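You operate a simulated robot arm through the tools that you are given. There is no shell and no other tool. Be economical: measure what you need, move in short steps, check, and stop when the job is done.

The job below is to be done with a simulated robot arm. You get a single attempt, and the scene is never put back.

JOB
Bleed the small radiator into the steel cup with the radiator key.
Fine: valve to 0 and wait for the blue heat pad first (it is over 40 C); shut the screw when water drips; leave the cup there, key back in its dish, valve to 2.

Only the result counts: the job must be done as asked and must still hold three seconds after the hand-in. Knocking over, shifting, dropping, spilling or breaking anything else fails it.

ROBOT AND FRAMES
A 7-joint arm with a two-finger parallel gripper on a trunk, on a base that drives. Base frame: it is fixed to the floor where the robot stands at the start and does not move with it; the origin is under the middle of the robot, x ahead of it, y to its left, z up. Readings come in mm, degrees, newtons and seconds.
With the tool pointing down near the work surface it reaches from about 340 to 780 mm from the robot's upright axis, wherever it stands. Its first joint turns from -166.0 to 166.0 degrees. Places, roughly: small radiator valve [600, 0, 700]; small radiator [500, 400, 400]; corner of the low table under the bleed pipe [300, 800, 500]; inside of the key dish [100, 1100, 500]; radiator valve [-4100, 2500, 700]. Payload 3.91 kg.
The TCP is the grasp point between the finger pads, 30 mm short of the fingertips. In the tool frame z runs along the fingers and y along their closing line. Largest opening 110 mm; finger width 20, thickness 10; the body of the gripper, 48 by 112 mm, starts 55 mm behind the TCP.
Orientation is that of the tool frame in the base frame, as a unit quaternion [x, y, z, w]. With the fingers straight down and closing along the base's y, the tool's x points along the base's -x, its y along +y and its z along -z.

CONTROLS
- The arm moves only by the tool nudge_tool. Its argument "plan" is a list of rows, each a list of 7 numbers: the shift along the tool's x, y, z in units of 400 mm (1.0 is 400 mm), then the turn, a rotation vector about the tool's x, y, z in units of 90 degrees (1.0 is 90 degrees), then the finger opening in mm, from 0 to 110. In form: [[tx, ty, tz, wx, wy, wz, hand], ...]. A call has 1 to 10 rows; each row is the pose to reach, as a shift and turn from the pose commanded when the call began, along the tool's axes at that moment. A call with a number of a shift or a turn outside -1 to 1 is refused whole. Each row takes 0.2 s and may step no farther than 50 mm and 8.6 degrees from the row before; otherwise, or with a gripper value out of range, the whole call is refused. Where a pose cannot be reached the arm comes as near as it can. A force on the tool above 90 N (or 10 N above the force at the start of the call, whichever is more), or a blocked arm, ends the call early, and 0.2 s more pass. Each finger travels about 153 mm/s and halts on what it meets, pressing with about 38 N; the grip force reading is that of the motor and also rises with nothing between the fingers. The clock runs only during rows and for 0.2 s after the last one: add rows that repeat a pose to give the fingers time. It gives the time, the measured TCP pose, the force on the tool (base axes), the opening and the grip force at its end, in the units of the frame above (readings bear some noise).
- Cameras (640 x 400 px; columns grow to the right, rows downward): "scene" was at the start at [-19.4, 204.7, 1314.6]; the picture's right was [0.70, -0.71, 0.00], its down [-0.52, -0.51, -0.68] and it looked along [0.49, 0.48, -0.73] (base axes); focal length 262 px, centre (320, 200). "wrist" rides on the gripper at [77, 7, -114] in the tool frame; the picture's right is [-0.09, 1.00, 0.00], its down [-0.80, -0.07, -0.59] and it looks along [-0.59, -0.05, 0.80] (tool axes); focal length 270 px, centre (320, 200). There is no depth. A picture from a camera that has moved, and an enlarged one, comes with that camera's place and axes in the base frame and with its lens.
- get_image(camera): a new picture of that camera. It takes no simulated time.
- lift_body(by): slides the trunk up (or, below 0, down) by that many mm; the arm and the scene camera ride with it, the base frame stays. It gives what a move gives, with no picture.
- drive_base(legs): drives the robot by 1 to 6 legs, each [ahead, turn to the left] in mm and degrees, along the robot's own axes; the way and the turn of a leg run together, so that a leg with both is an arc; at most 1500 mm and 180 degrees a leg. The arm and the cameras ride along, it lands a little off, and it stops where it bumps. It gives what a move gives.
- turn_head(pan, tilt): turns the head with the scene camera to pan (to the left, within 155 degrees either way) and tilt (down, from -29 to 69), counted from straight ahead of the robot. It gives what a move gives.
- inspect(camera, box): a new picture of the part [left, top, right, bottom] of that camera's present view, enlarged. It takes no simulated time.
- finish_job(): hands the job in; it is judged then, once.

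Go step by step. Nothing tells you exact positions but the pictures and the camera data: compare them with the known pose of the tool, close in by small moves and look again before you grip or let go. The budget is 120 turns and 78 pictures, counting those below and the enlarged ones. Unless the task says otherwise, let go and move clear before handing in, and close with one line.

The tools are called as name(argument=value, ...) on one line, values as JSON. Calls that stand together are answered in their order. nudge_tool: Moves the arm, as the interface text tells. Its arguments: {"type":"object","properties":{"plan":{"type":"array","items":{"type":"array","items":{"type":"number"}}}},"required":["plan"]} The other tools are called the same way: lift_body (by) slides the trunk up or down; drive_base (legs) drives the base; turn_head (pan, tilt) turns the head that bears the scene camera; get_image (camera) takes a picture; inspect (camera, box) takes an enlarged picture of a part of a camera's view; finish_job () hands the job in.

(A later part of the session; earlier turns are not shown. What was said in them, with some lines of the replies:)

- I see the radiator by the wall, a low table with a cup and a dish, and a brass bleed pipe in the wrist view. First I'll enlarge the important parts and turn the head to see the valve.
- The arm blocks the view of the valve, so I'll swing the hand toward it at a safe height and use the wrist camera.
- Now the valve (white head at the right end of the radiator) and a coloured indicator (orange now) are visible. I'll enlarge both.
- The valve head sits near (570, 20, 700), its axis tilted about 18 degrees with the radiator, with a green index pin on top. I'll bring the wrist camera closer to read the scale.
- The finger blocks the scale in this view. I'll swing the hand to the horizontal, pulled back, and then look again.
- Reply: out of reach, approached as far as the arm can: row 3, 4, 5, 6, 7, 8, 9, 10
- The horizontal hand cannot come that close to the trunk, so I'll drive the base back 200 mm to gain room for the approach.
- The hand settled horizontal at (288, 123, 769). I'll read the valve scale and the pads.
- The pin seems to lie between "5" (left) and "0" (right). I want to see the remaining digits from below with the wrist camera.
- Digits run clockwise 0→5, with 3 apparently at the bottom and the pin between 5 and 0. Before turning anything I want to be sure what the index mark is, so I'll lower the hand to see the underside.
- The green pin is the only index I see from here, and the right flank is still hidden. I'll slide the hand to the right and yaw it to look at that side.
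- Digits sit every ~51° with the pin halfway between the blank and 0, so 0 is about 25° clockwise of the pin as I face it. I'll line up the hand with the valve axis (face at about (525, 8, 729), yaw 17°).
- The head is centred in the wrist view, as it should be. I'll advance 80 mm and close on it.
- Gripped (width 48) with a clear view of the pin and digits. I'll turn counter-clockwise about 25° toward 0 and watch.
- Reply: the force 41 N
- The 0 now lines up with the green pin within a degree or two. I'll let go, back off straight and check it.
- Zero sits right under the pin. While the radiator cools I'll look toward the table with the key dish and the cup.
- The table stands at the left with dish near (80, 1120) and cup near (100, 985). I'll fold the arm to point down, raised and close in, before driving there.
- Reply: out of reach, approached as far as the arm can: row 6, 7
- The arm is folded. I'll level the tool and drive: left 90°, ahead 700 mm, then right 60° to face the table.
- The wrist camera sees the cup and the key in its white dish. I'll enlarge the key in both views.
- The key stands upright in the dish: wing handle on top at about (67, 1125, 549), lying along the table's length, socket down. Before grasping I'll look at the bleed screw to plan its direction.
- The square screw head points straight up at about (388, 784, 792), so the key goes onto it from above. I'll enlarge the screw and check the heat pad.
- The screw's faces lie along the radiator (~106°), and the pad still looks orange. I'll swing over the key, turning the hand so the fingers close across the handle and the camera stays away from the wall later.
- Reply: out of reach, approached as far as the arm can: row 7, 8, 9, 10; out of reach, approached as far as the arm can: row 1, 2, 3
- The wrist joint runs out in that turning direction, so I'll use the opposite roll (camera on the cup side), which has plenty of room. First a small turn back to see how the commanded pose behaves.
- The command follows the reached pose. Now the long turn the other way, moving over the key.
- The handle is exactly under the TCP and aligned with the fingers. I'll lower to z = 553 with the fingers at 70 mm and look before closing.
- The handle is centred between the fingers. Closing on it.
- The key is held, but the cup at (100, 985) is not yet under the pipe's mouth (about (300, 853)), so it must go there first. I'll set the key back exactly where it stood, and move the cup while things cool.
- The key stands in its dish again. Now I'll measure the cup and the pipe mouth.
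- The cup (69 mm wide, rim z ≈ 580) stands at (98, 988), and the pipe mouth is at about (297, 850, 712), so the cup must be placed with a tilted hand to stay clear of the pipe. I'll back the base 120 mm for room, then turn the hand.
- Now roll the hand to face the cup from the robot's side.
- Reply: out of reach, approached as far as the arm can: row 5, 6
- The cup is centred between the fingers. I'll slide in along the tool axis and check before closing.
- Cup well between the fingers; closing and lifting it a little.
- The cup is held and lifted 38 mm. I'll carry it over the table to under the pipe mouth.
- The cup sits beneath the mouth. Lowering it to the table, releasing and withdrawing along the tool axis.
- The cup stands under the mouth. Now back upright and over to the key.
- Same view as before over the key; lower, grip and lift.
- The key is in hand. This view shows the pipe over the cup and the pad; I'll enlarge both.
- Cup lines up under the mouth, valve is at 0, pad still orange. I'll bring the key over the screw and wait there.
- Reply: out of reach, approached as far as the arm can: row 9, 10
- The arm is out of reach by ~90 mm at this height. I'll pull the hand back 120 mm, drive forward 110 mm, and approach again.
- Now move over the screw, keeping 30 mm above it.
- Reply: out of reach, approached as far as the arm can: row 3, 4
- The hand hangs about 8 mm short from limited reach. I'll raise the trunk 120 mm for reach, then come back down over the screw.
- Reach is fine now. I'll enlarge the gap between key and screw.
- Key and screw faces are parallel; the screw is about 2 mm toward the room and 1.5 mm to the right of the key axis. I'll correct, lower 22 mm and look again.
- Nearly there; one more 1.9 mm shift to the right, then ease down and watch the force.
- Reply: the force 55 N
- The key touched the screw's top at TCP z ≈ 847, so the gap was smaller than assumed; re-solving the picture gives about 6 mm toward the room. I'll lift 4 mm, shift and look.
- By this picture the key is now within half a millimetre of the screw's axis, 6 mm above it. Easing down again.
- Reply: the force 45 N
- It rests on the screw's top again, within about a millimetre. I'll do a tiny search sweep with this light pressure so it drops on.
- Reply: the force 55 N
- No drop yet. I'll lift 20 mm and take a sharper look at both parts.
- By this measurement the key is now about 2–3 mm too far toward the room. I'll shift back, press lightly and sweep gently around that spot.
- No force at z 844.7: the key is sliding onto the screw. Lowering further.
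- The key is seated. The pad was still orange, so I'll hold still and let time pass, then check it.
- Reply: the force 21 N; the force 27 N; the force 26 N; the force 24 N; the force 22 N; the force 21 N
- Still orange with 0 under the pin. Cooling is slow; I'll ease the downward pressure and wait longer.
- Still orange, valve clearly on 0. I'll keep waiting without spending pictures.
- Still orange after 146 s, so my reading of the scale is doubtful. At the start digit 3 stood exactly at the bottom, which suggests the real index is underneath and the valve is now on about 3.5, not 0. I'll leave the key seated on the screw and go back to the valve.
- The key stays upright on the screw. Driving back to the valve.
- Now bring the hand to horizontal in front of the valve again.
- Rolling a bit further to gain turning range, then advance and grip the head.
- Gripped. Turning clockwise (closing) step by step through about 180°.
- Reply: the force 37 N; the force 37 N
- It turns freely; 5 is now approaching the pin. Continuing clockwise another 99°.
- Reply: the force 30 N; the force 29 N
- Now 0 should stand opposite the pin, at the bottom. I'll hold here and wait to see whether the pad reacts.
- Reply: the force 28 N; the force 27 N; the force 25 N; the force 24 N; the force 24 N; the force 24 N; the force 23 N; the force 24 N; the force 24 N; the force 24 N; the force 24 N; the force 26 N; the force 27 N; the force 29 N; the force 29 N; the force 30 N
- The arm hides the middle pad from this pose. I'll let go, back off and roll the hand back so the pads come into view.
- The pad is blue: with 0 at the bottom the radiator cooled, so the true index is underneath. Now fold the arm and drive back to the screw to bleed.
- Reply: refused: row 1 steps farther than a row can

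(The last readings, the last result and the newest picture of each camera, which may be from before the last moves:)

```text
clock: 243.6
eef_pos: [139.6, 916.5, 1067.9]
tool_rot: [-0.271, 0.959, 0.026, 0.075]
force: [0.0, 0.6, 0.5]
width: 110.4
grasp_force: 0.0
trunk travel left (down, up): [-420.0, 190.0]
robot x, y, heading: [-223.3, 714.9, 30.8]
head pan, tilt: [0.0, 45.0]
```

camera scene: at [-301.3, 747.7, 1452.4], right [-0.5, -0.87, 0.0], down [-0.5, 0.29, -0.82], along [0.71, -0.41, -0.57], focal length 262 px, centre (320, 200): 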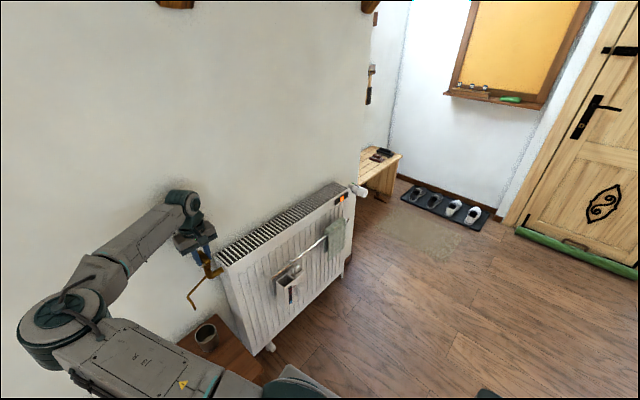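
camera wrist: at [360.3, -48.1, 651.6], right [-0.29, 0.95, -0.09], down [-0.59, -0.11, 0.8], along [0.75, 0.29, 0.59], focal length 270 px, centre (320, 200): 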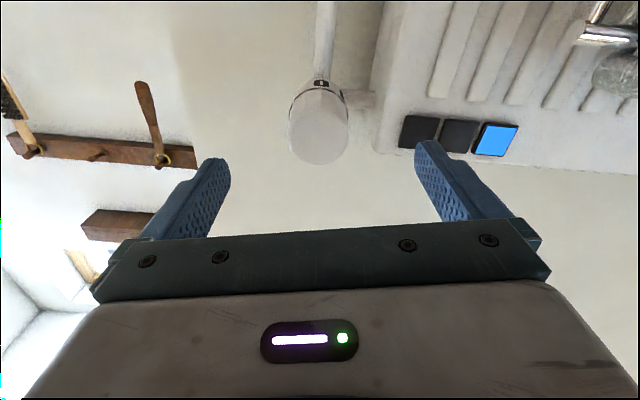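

Now hover above the key on the screw with the same hand angle as before.

nudge_tool(plan=[[-0.043, -0.087, 0.045, 0.0026, 0.0142, 0.0229, 60], [-0.087, -0.174, 0.09, 0.0053, 0.0284, 0.0457, 60], [-0.13, -0.261, 0.135, 0.0079, 0.0426, 0.0686, 60], [-0.173, -0.347, 0.181, 0.0106, 0.0569, 0.0914, 60], [-0.216, -0.434, 0.226, 0.0132, 0.0711, 0.1143, 60], [-0.26, -0.521, 0.271, 0.0159, 0.0853, 0.1371, 60], [-0.303, -0.608, 0.316, 0.0185, 0.0995, 0.16, 60], [-0.303, -0.608, 0.316, 0.0185, 0.0995, 0.16, 60]])

```text
clock: 245.3
eef_pos: [388.1, 785.2, 959.8]
tool_rot: [-0.149, 0.989, 0.0, 0.0]
force: [-0.1, 0.7, -1.4]
width: 59.9
grasp_force: 0.1
trunk travel left (down, up): [-420.0, 190.0]
robot x, y, heading: [-223.6, 712.5, 30.9]
head pan, tilt: [0.0, 45.0]
```

Lower to the recorded grip pose and close on the handle.

nudge_tool(plan=[[0.006, -0.004, 0.08, 0, 0, 0, 60], [0.006, -0.004, 0.16, 0, 0, 0, 60], [0.006, -0.004, 0.24, 0, 0, 0, 60], [0.006, -0.004, 0.3145, 0, 0, 0, 60], [0.006, -0.004, 0.3145, 0, 0, 0, 60], [0.006, -0.004, 0.3145, 0, 0, 0, 30], [0.006, -0.004, 0.3145, 0, 0, 0, 4], [0.006, -0.004, 0.3145, 0, 0, 0, 4]])

turn_head(pan=-60, tilt=35)

```text
clock: 247.2
eef_pos: [386.2, 781.7, 833.8]
tool_rot: [-0.15, 0.989, 0.0, 0.001]
force: [-0.5, -0.6, -0.3]
width: 21.0
grasp_force: 38.2
trunk travel left (down, up): [-420.0, 190.0]
robot x, y, heading: [-221.3, 712.0, 30.9]
head pan, tilt: [0.0, 45.0]
```

```text
clock: 248.4
eef_pos: [385.3, 781.3, 833.2]
tool_rot: [-0.15, 0.989, 0.0, 0.0]
force: [0.6, -0.5, 0.2]
width: 21.0
grasp_force: 37.7
trunk travel left (down, up): [-420.0, 190.0]
robot x, y, heading: [-221.1, 713.4, 30.9]
head pan, tilt: [-60.0, 35.0]
```

The key is gripped again and the pad is blue. I'll open the screw counter-clockwise by 85°.

nudge_tool(plan=[[0.0001, 0.0015, 0, 0, 0, -0.0944, 4], [0.0004, 0.0029, 0, 0, 0, -0.1889, 4], [0.001, 0.0043, 0, 0, 0, -0.2833, 4], [0.0017, 0.0056, 0, 0, 0, -0.3778, 4], [0.0026, 0.0068, 0, 0, 0, -0.4722, 4], [0.0037, 0.0078, 0, 0, 0, -0.5667, 4], [0.0049, 0.0086, 0, 0, 0, -0.6611, 4], [0.0063, 0.0093, 0, 0, 0, -0.7556, 4], [0.0077, 0.0097, 0, 0, 0, -0.85, 4], [0.0091, 0.01, 0, 0, 0, -0.9444, 4]])

nudge_tool(plan=[[0, 0, 0, 0, 0, 0, 4], [0, 0, 0, 0, 0, 0, 4], [0, 0, 0, 0, 0, 0, 4], [0, 0, 0, 0, 0, 0, 4], [0, 0, 0, 0, 0, 0, 4], [0, 0, 0, 0, 0, 0, 4], [0, 0, 0, 0, 0, 0, 4], [0, 0, 0, 0, 0, 0, 4]])

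inspect(camera="scene", box=[155, 225, 255, 355])

```text
clock: 250.7
eef_pos: [383.7, 780.7, 835.3]
tool_rot: [0.779, -0.627, 0.005, -0.001]
force: [24.1, -34.3, 7.5]
width: 21.8
grasp_force: 38.2
trunk travel left (down, up): [-420.0, 190.0]
robot x, y, heading: [-223.4, 712.4, 30.1]
head pan, tilt: [-60.0, 35.0]
```

```text
clock: 252.4
eef_pos: [383.4, 782.2, 835.6]
tool_rot: [0.779, -0.627, 0.003, -0.001]
force: [28.4, -16.9, 13.9]
width: 21.2
grasp_force: 37.7
trunk travel left (down, up): [-420.0, 190.0]
robot x, y, heading: [-223.5, 713.5, 30.6]
head pan, tilt: [-60.0, 35.0]
```

```text
3.08 times, centred on (205, 290) of scene
camera zoom: at [-285.7, 757.6, 1452.5], right [-0.49, -0.87, 0.0], down [-0.5, 0.28, -0.82], along [0.71, -0.4, -0.58], focal length 807 px, centre (674, -77)
```

zoom: 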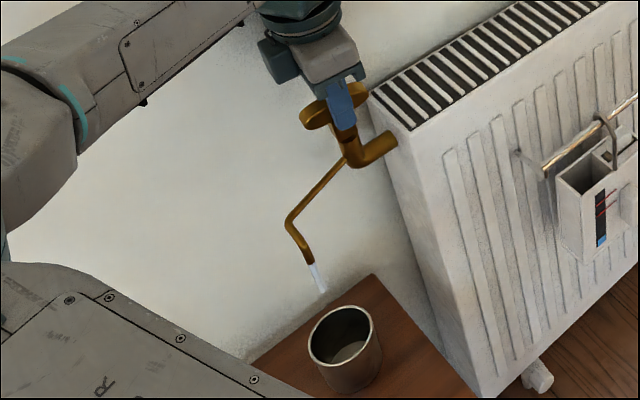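

The key turned and a pale jet (air, it seems) leaves the mouth above the cup. I'll wait a few seconds and look for water.

nudge_tool(plan=[[0, 0, 0, 0, 0, 0, 4], [0, 0, 0, 0, 0, 0, 4], [0, 0, 0, 0, 0, 0, 4], [0, 0, 0, 0, 0, 0, 4], [0, 0, 0, 0, 0, 0, 4], [0, 0, 0, 0, 0, 0, 4], [0, 0, 0, 0, 0, 0, 4], [0, 0, 0, 0, 0, 0, 4], [0, 0, 0, 0, 0, 0, 4], [0, 0, 0, 0, 0, 0, 4]])

nudge_tool(plan=[[0, 0, 0, 0, 0, 0, 4], [0, 0, 0, 0, 0, 0, 4], [0, 0, 0, 0, 0, 0, 4], [0, 0, 0, 0, 0, 0, 4], [0, 0, 0, 0, 0, 0, 4], [0, 0, 0, 0, 0, 0, 4], [0, 0, 0, 0, 0, 0, 4], [0, 0, 0, 0, 0, 0, 4], [0, 0, 0, 0, 0, 0, 4], [0, 0, 0, 0, 0, 0, 4]])

inspect(camera="scene", box=[185, 285, 235, 335])

```text
clock: 254.7
eef_pos: [382.6, 782.6, 835.3]
tool_rot: [0.778, -0.628, 0.003, 0.0]
force: [31.8, -11.3, 16.2]
width: 21.4
grasp_force: 37.9
trunk travel left (down, up): [-420.0, 190.0]
robot x, y, heading: [-220.7, 715.2, 31.0]
head pan, tilt: [-60.0, 35.0]
```

```text
clock: 256.9
eef_pos: [382.7, 784.0, 835.4]
tool_rot: [0.779, -0.627, 0.004, -0.001]
force: [34.5, -8.1, 17.8]
width: 21.1
grasp_force: 38.0
trunk travel left (down, up): [-420.0, 190.0]
robot x, y, heading: [-222.2, 712.2, 31.1]
head pan, tilt: [-60.0, 35.0]
```

```text
8.00 times, centred on (210, 310) of scene
camera zoom: at [-285.3, 757.7, 1452.5], right [-0.49, -0.87, 0.0], down [-0.5, 0.28, -0.82], along [0.71, -0.4, -0.57], focal length 2098 px, centre (1200, -680)
```

zoom: 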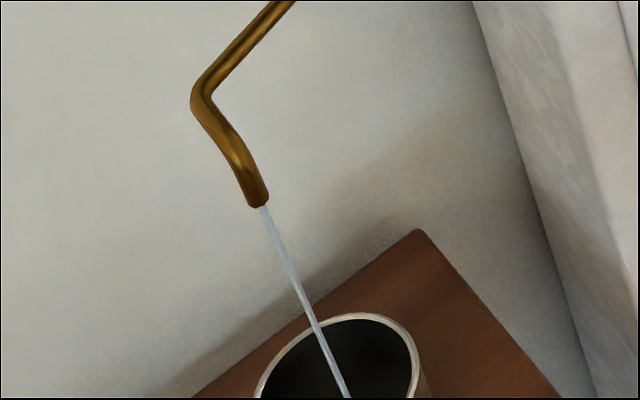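

Water is now running into the cup. Shutting the screw at once: clockwise back, and a little past to take up play.

nudge_tool(plan=[[0.0001, -0.0015, 0, 0, 0, 0.0944, 4], [0.0004, -0.0029, 0, 0, 0, 0.1889, 4], [0.001, -0.0043, 0, 0, 0, 0.2833, 4], [0.0017, -0.0056, 0, 0, 0, 0.3778, 4], [0.0026, -0.0068, 0, 0, 0, 0.4722, 4], [0.0037, -0.0078, 0, 0, 0, 0.5667, 4], [0.0049, -0.0086, 0, 0, 0, 0.6611, 4], [0.0063, -0.0093, 0, 0, 0, 0.7556, 4], [0.0077, -0.0097, 0, 0, 0, 0.85, 4], [0.0091, -0.01, 0, 0, 0, 0.9444, 4]])

nudge_tool(plan=[[0, 0, 0, 0, 0, 0.07, 4], [0, 0, 0, 0, 0, 0.14, 4], [0, 0, 0, 0, 0, 0.2, 4], [0, 0, 0, 0, 0, 0.2, 4]])

```text
clock: 259.1
eef_pos: [383.5, 781.8, 834.3]
tool_rot: [-0.149, 0.989, 0.0, -0.001]
force: [7.5, 0.7, 3.6]
width: 21.0
grasp_force: 38.1
trunk travel left (down, up): [-420.0, 190.0]
robot x, y, heading: [-221.4, 713.4, 31.0]
head pan, tilt: [-60.0, 35.0]
```

```text
clock: 260.1
eef_pos: [385.7, 783.0, 834.9]
tool_rot: [0.007, 1.0, 0.0, 0.0]
force: [-0.2, 8.4, -2.9]
width: 21.1
grasp_force: 38.1
trunk travel left (down, up): [-420.0, 190.0]
robot x, y, heading: [-224.4, 716.3, 31.1]
head pan, tilt: [-60.0, 35.0]
```

The hand followed 18° past the start angle. I'll check that the flow has stopped.

inspect(camera="scene", box=[165, 235, 245, 335])

```text
4.00 times, centred on (205, 285) of scene
camera zoom: at [-287.3, 759.6, 1452.2], right [-0.49, -0.87, 0.0], down [-0.5, 0.28, -0.82], along [0.72, -0.4, -0.57], focal length 1049 px, centre (780, -140)
```

zoom: 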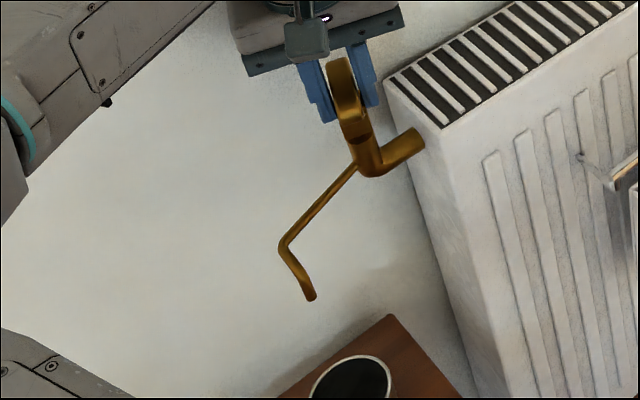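

The flow has stopped. Lifting the key straight off and carrying it back to the dish.

nudge_tool(plan=[[0, 0, -0.03, 0, 0, 0, 4], [0, 0, -0.07, 0, 0, 0, 4], [0, 0, -0.17, 0, 0, 0, 4], [0, 0, -0.28, 0, 0, 0, 4]])

nudge_tool(plan=[[0.0805, 0.0844, 0.0, 0, 0, -0.094, 4], [0.161, 0.1688, 0.01, 0, 0, -0.188, 4], [0.2414, 0.2532, 0.03, 0, 0, -0.282, 4], [0.322, 0.3376, 0.05, 0, 0, -0.376, 4], [0.4023, 0.422, 0.07, 0, 0, -0.47, 4], [0.4827, 0.5064, 0.09, 0, 0, -0.564, 4], [0.5632, 0.5908, 0.11, 0, 0, -0.658, 4], [0.6436, 0.6752, 0.13, 0, 0, -0.752, 4], [0.724, 0.7596, 0.15, 0, 0, -0.846, 4], [0.8045, 0.844, 0.17, 0, 0, -0.94, 4]])

nudge_tool(plan=[[0, 0, 0, 0, 0, -0.075, 4], [0, 0, 0, 0, 0, -0.15, 4], [0, 0, 0, 0, 0, -0.225, 4], [0, 0, 0, 0, 0, -0.301, 4], [0, 0, 0, 0, 0, -0.301, 4]])

lift_body(by=-120)

```text
clock: 261.1
eef_pos: [384.8, 782.3, 947.2]
tool_rot: [0.007, 1.0, 0.001, 0.0]
force: [-0.7, 0.0, -1.2]
width: 21.0
grasp_force: 38.0
trunk travel left (down, up): [-420.0, 190.0]
robot x, y, heading: [-222.9, 716.8, 30.9]
head pan, tilt: [-60.0, 35.0]
```

```text
clock: 263.2
eef_pos: [69.3, 1122.8, 877.5]
tool_rot: [-0.669, 0.744, -0.001, -0.001]
force: [0.3, 0.1, -1.5]
width: 20.8
grasp_force: 37.6
trunk travel left (down, up): [-420.0, 190.0]
robot x, y, heading: [-222.0, 716.2, 31.1]
head pan, tilt: [-60.0, 35.0]
```

```text
clock: 264.4
eef_pos: [67.2, 1123.3, 878.6]
tool_rot: [0.824, -0.566, 0.0, 0.0]
force: [0.2, 0.7, -0.2]
width: 20.8
grasp_force: 38.0
trunk travel left (down, up): [-420.0, 190.0]
robot x, y, heading: [-221.5, 713.9, 30.9]
head pan, tilt: [-60.0, 35.0]
```

```text
clock: 265.9
eef_pos: [68.4, 1123.5, 759.4]
tool_rot: [0.823, -0.568, 0.001, 0.001]
force: [-0.3, 0.8, -0.8]
width: 21.0
grasp_force: 37.7
trunk travel left (down, up): [-300.0, 310.0]
robot x, y, heading: [-224.8, 714.2, 31.0]
head pan, tilt: [-60.0, 35.0]
```

Over the dish; lowering carefully.

nudge_tool(plan=[[-0.004, -0.003, 0.1, 0, 0, 0, 4], [-0.004, -0.003, 0.2, 0, 0, 0, 4], [-0.004, -0.003, 0.3, 0, 0, 0, 4], [-0.004, -0.003, 0.4, 0, 0, 0, 4], [-0.004, -0.003, 0.48, 0, 0, 0, 4], [-0.004, -0.003, 0.495, 0, 0, 0, 4], [-0.004, -0.003, 0.505, 0, 0, 0, 4], [-0.004, -0.003, 0.505, 0, 0, 0, 4]])

nudge_tool(plan=[[0, 0, 0.003, 0, 0, 0, 4], [0, 0, 0.006, 0, 0, 0, 4], [0, 0, 0.009, 0, 0, 0, 4], [0, 0, 0.009, 0, 0, 0, 4]])

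```text
clock: 267.8
eef_pos: [68.3, 1125.7, 555.2]
tool_rot: [0.824, -0.567, 0.0, 0.0]
force: [-0.7, -0.5, 2.4]
width: 21.0
grasp_force: 37.8
trunk travel left (down, up): [-300.0, 310.0]
robot x, y, heading: [-222.2, 715.2, 30.8]
head pan, tilt: [-60.0, 35.0]
```

```text
clock: 268.8
eef_pos: [67.3, 1125.3, 556.0]
tool_rot: [0.824, -0.567, 0.001, -0.003]
force: [-2.4, 1.8, 37.7]
width: 20.9
grasp_force: 38.3
trunk travel left (down, up): [-300.0, 310.0]
robot x, y, heading: [-219.2, 713.9, 31.0]
head pan, tilt: [-60.0, 35.0]
```

The key stands on the dish floor. Relieve the pressure, release and rise.

nudge_tool(plan=[[0, 0, -0.008, 0, 0, 0, 4], [0, 0, -0.008, 0, 0, 0, 4], [0, 0, -0.008, 0, 0, 0, 22], [0, 0, -0.008, 0, 0, 0, 40], [0, 0, -0.008, 0, 0, 0, 60], [0, 0, -0.008, 0, 0, 0, 60]])

nudge_tool(plan=[[0, 0, -0.06, 0, 0, 0, 60], [0, 0, -0.16, 0, 0, 0, 60], [0, 0, -0.28, 0, 0, 0, 60], [0, 0, -0.4, 0, 0, 0, 60], [0, 0, -0.5, 0, 0, 0, 60]])

get_image(camera="wrist")

```text
clock: 270.1
eef_pos: [70.1, 1125.9, 556.0]
tool_rot: [0.824, -0.567, 0.001, 0.0]
force: [-0.3, 0.5, -0.2]
width: 59.8
grasp_force: 0.1
trunk travel left (down, up): [-300.0, 310.0]
robot x, y, heading: [-223.1, 712.2, 30.8]
head pan, tilt: [-60.0, 35.0]
```

```text
clock: 271.4
eef_pos: [67.0, 1125.1, 755.0]
tool_rot: [0.824, -0.567, 0.001, 0.0]
force: [-0.1, 0.6, 0.5]
width: 59.9
grasp_force: 0.0
trunk travel left (down, up): [-300.0, 310.0]
robot x, y, heading: [-221.3, 714.5, 30.7]
head pan, tilt: [-60.0, 35.0]
```

```text
1 pictures are left
camera wrist: at [88.3, 1052.1, 870.1], right [-0.96, -0.27, 0.0], down [-0.22, 0.77, 0.59], along [-0.16, 0.57, -0.8], focal length 270 px, centre (320, 200)
```

wrist: 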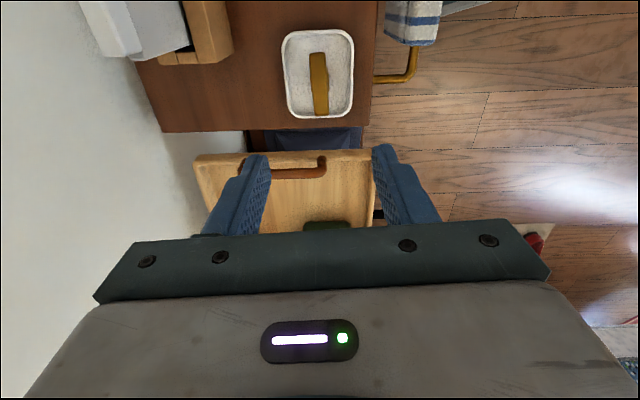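

The key stands in its dish. Now fold the arm and drive back to set the valve to 2.

nudge_tool(plan=[[0.054, -0.0015, -0.036, 0, 0, 0.089, 60], [0.108, -0.003, -0.0725, 0, 0, 0.178, 60], [0.162, -0.0045, -0.109, 0, 0, 0.267, 60], [0.216, -0.006, -0.145, 0, 0, 0.356, 60], [0.27, -0.0075, -0.181, 0, 0, 0.445, 60], [0.325, -0.009, -0.2175, 0, 0, 0.534, 60], [0.379, -0.0105, -0.254, 0, 0, 0.623, 60], [0.433, -0.012, -0.29, 0, 0, 0.712, 60], [0.487, -0.0135, -0.326, 0, 0, 0.801, 60], [0.541, -0.015, -0.3625, 0, 0, 0.89, 60]])

drive_base(legs=[[0, -121], [714, 0], [0, 90]])

```text
clock: 273.6
eef_pos: [148.9, 926.1, 902.3]
tool_rot: [-0.265, 0.964, -0.001, -0.001]
force: [0.3, 0.3, -0.2]
width: 59.9
grasp_force: 0.0
trunk travel left (down, up): [-300.0, 310.0]
robot x, y, heading: [-221.7, 715.9, 30.9]
head pan, tilt: [-60.0, 35.0]
```

```text
clock: 286.1
eef_pos: [225.4, -2.5, 902.8]
tool_rot: [0.002, 1.0, 0.001, 0.0]
force: [-0.2, 0.3, 0.1]
width: 59.9
grasp_force: 0.1
trunk travel left (down, up): [-300.0, 310.0]
robot x, y, heading: [-200.6, 8.2, -0.1]
head pan, tilt: [-60.0, 35.0]
```

Arrived. Bring the hand horizontal before the valve.

nudge_tool(plan=[[-0.081, -0.008, 0.072, -0.0138, -0.0913, -0.0138, 110], [-0.162, -0.016, 0.144, -0.0276, -0.1825, -0.0276, 110], [-0.2435, -0.0235, 0.216, -0.0414, -0.2738, -0.0414, 110], [-0.325, -0.031, 0.288, -0.0552, -0.365, -0.0552, 110], [-0.406, -0.039, 0.36, -0.069, -0.4563, -0.069, 110], [-0.487, -0.047, 0.4325, -0.0828, -0.5476, -0.0828, 110], [-0.487, -0.047, 0.4325, -0.0966, -0.6388, -0.0966, 110], [-0.487, -0.047, 0.4325, -0.1104, -0.73, -0.1104, 110], [-0.487, -0.047, 0.4325, -0.1242, -0.8213, -0.1242, 110], [-0.487, -0.047, 0.4325, -0.138, -0.9126, -0.138, 110]])

nudge_tool(plan=[[0, 0, 0, -0.012, -0.0794, -0.012, 110], [0, 0, 0, -0.012, -0.0794, -0.012, 110]])

turn_head(pan=0, tilt=45)

```text
clock: 288.3
eef_pos: [420.2, -22.2, 729.4]
tool_rot: [-0.098, 0.743, 0.097, 0.655]
force: [0.1, -0.5, 0.5]
width: 110.3
grasp_force: 0.1
trunk travel left (down, up): [-300.0, 310.0]
robot x, y, heading: [-201.7, 9.6, -0.2]
head pan, tilt: [-60.0, 35.0]
```

```text
clock: 288.9
eef_pos: [420.2, -22.2, 729.7]
tool_rot: [-0.105, 0.699, 0.104, 0.7]
force: [-0.6, 0.6, 0.5]
width: 110.4
grasp_force: 0.1
trunk travel left (down, up): [-300.0, 310.0]
robot x, y, heading: [-199.2, 9.1, -0.0]
head pan, tilt: [-60.0, 35.0]
```

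```text
clock: 290.2
eef_pos: [419.7, -22.6, 728.9]
tool_rot: [-0.105, 0.699, 0.105, 0.699]
force: [0.2, 0.2, 0.2]
width: 109.8
grasp_force: 0.1
trunk travel left (down, up): [-300.0, 310.0]
robot x, y, heading: [-205.5, 9.7, 0.1]
head pan, tilt: [0.0, 45.0]
```

I'll roll to the same angle at which I last released the head, so the fingers meet the same flats, then advance and grip.

nudge_tool(plan=[[0, 0, 0, 0, 0, 0.0831, 110], [0, 0, 0, 0, 0, 0.1662, 110], [0, 0, 0, 0, 0, 0.2493, 110], [0, 0, 0, 0, 0, 0.3324, 110], [0, 0, 0, 0, 0, 0.4155, 110], [0, 0, 0, 0, 0, 0.4986, 110], [0, -0.001, 0, 0, 0, 0.5817, 110], [0, -0.002, 0, 0, 0, 0.6648, 110], [0, -0.003, 0, 0, 0, 0.7479, 110], [0, -0.0035, 0, 0, 0, 0.831, 110]])

nudge_tool(plan=[[0, 0, 0.1, 0, 0, 0, 110], [0, 0, 0.2, 0, 0, 0, 110], [0, 0, 0.3125, 0, 0, 0, 110], [0, 0, 0.3125, 0, 0, 0, 110], [0, 0, 0.3125, 0, 0, 0, 40], [0, 0, 0.3125, 0, 0, 0, 40], [0, 0, 0.3125, 0, 0, 0, 40]])

```text
clock: 292.4
eef_pos: [420.6, -23.6, 729.9]
tool_rot: [0.342, 0.619, 0.508, 0.492]
force: [0.0, 0.0, 0.0]
width: 110.0
grasp_force: 0.2
trunk travel left (down, up): [-300.0, 310.0]
robot x, y, heading: [-202.8, 9.4, -0.1]
head pan, tilt: [0.0, 45.0]
```

```text
clock: 294.0
eef_pos: [541.8, 14.2, 729.5]
tool_rot: [0.341, 0.619, 0.508, 0.493]
force: [5.1, 0.9, 2.9]
width: 46.4
grasp_force: 44.5
trunk travel left (down, up): [-300.0, 310.0]
robot x, y, heading: [-198.0, 8.5, -0.2]
head pan, tilt: [0.0, 45.0]
```

Gripped on the same flats (46.4 mm). Turning counter-clockwise by two digits (103°).

nudge_tool(plan=[[0, 0, 0, 0, 0, -0.09, 40], [0, 0, 0, 0, 0, -0.18, 40], [0, 0, 0, 0, 0, -0.27, 40], [0, 0, 0, 0, 0, -0.36, 40], [0, 0, 0, 0, 0, -0.45, 40], [0, 0, 0, 0, 0, -0.54, 40], [0, 0, 0, 0, 0, -0.63, 40], [0, 0, 0, 0, 0, -0.72, 40], [0, 0, 0, 0, 0, -0.81, 40], [0, 0, 0, 0, 0, -0.9, 40]])

nudge_tool(plan=[[0, 0, 0, 0, 0, -0.08, 40], [0, 0, 0, 0, 0, -0.16, 40], [0, 0, 0, 0, 0, -0.243, 40], [0, 0, 0, 0, 0, -0.243, 40]])

inspect(camera="scene", box=[318, 138, 382, 178])

```text
clock: 296.2
eef_pos: [541.4, 13.4, 728.8]
tool_rot: [-0.143, 0.693, 0.065, 0.704]
force: [32.8, -3.2, 7.5]
width: 46.6
grasp_force: 45.3
trunk travel left (down, up): [-300.0, 310.0]
robot x, y, heading: [-204.5, 8.8, -0.1]
head pan, tilt: [0.0, 45.0]
```

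```text
clock: 297.2
eef_pos: [541.3, 11.4, 728.4]
tool_rot: [-0.272, 0.653, -0.069, 0.703]
force: [26.2, -4.0, 10.7]
width: 46.6
grasp_force: 44.5
trunk travel left (down, up): [-300.0, 310.0]
robot x, y, heading: [-204.2, 11.1, -0.0]
head pan, tilt: [0.0, 45.0]
```

```text
10.00 times, centred on (350, 158) of scene
camera zoom: at [-195.5, 158.9, 1317.6], right [0.0, -1.0, 0.0], down [-0.71, 0.0, -0.71], along [0.71, 0.0, -0.71], focal length 2622 px, centre (20, 620)
```

zoom: 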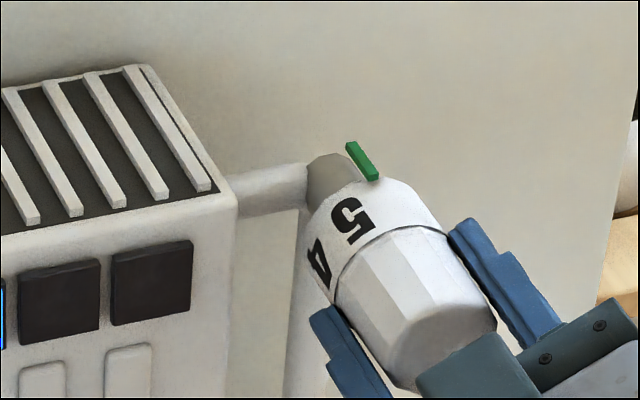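

The picture agrees: 5 stands about 26° left of the pin, so 2 is at the bottom index, and the pad is still blue. Releasing and backing away.

nudge_tool(plan=[[0, 0, 0, 0, 0, 0, 70], [0, 0, 0, 0, 0, 0, 110], [0, 0, 0, 0, 0, 0, 110], [0, 0, -0.08, 0, 0, 0, 110], [0, 0, -0.18, 0, 0, 0, 110], [0, 0, -0.28, 0, 0, 0, 110]])

```text
clock: 298.6
eef_pos: [431.1, -18.9, 729.6]
tool_rot: [-0.271, 0.653, -0.069, 0.704]
force: [0.1, -0.4, -0.4]
width: 110.0
grasp_force: 0.1
trunk travel left (down, up): [-300.0, 310.0]
robot x, y, heading: [-204.2, 9.2, -0.7]
head pan, tilt: [0.0, 45.0]
```

The hand is clear of the valve; the screw is shut, the cup is under the pipe, the key is in its dish and the valve is turned to 2. Handing in.

finish_job()

```text
The job is handed in.
```

The small radiator is bled into the steel cup and the job is handed in. The pad was blue before I opened the screw, and I shut it as soon as water ran. The cup is still under the pipe and the key is back in its dish. I set the valve to 2 by the mark I worked out to be at the bottom of the knob: with 0 there the pad went blue, while with 0 at the green pin it stayed orange.
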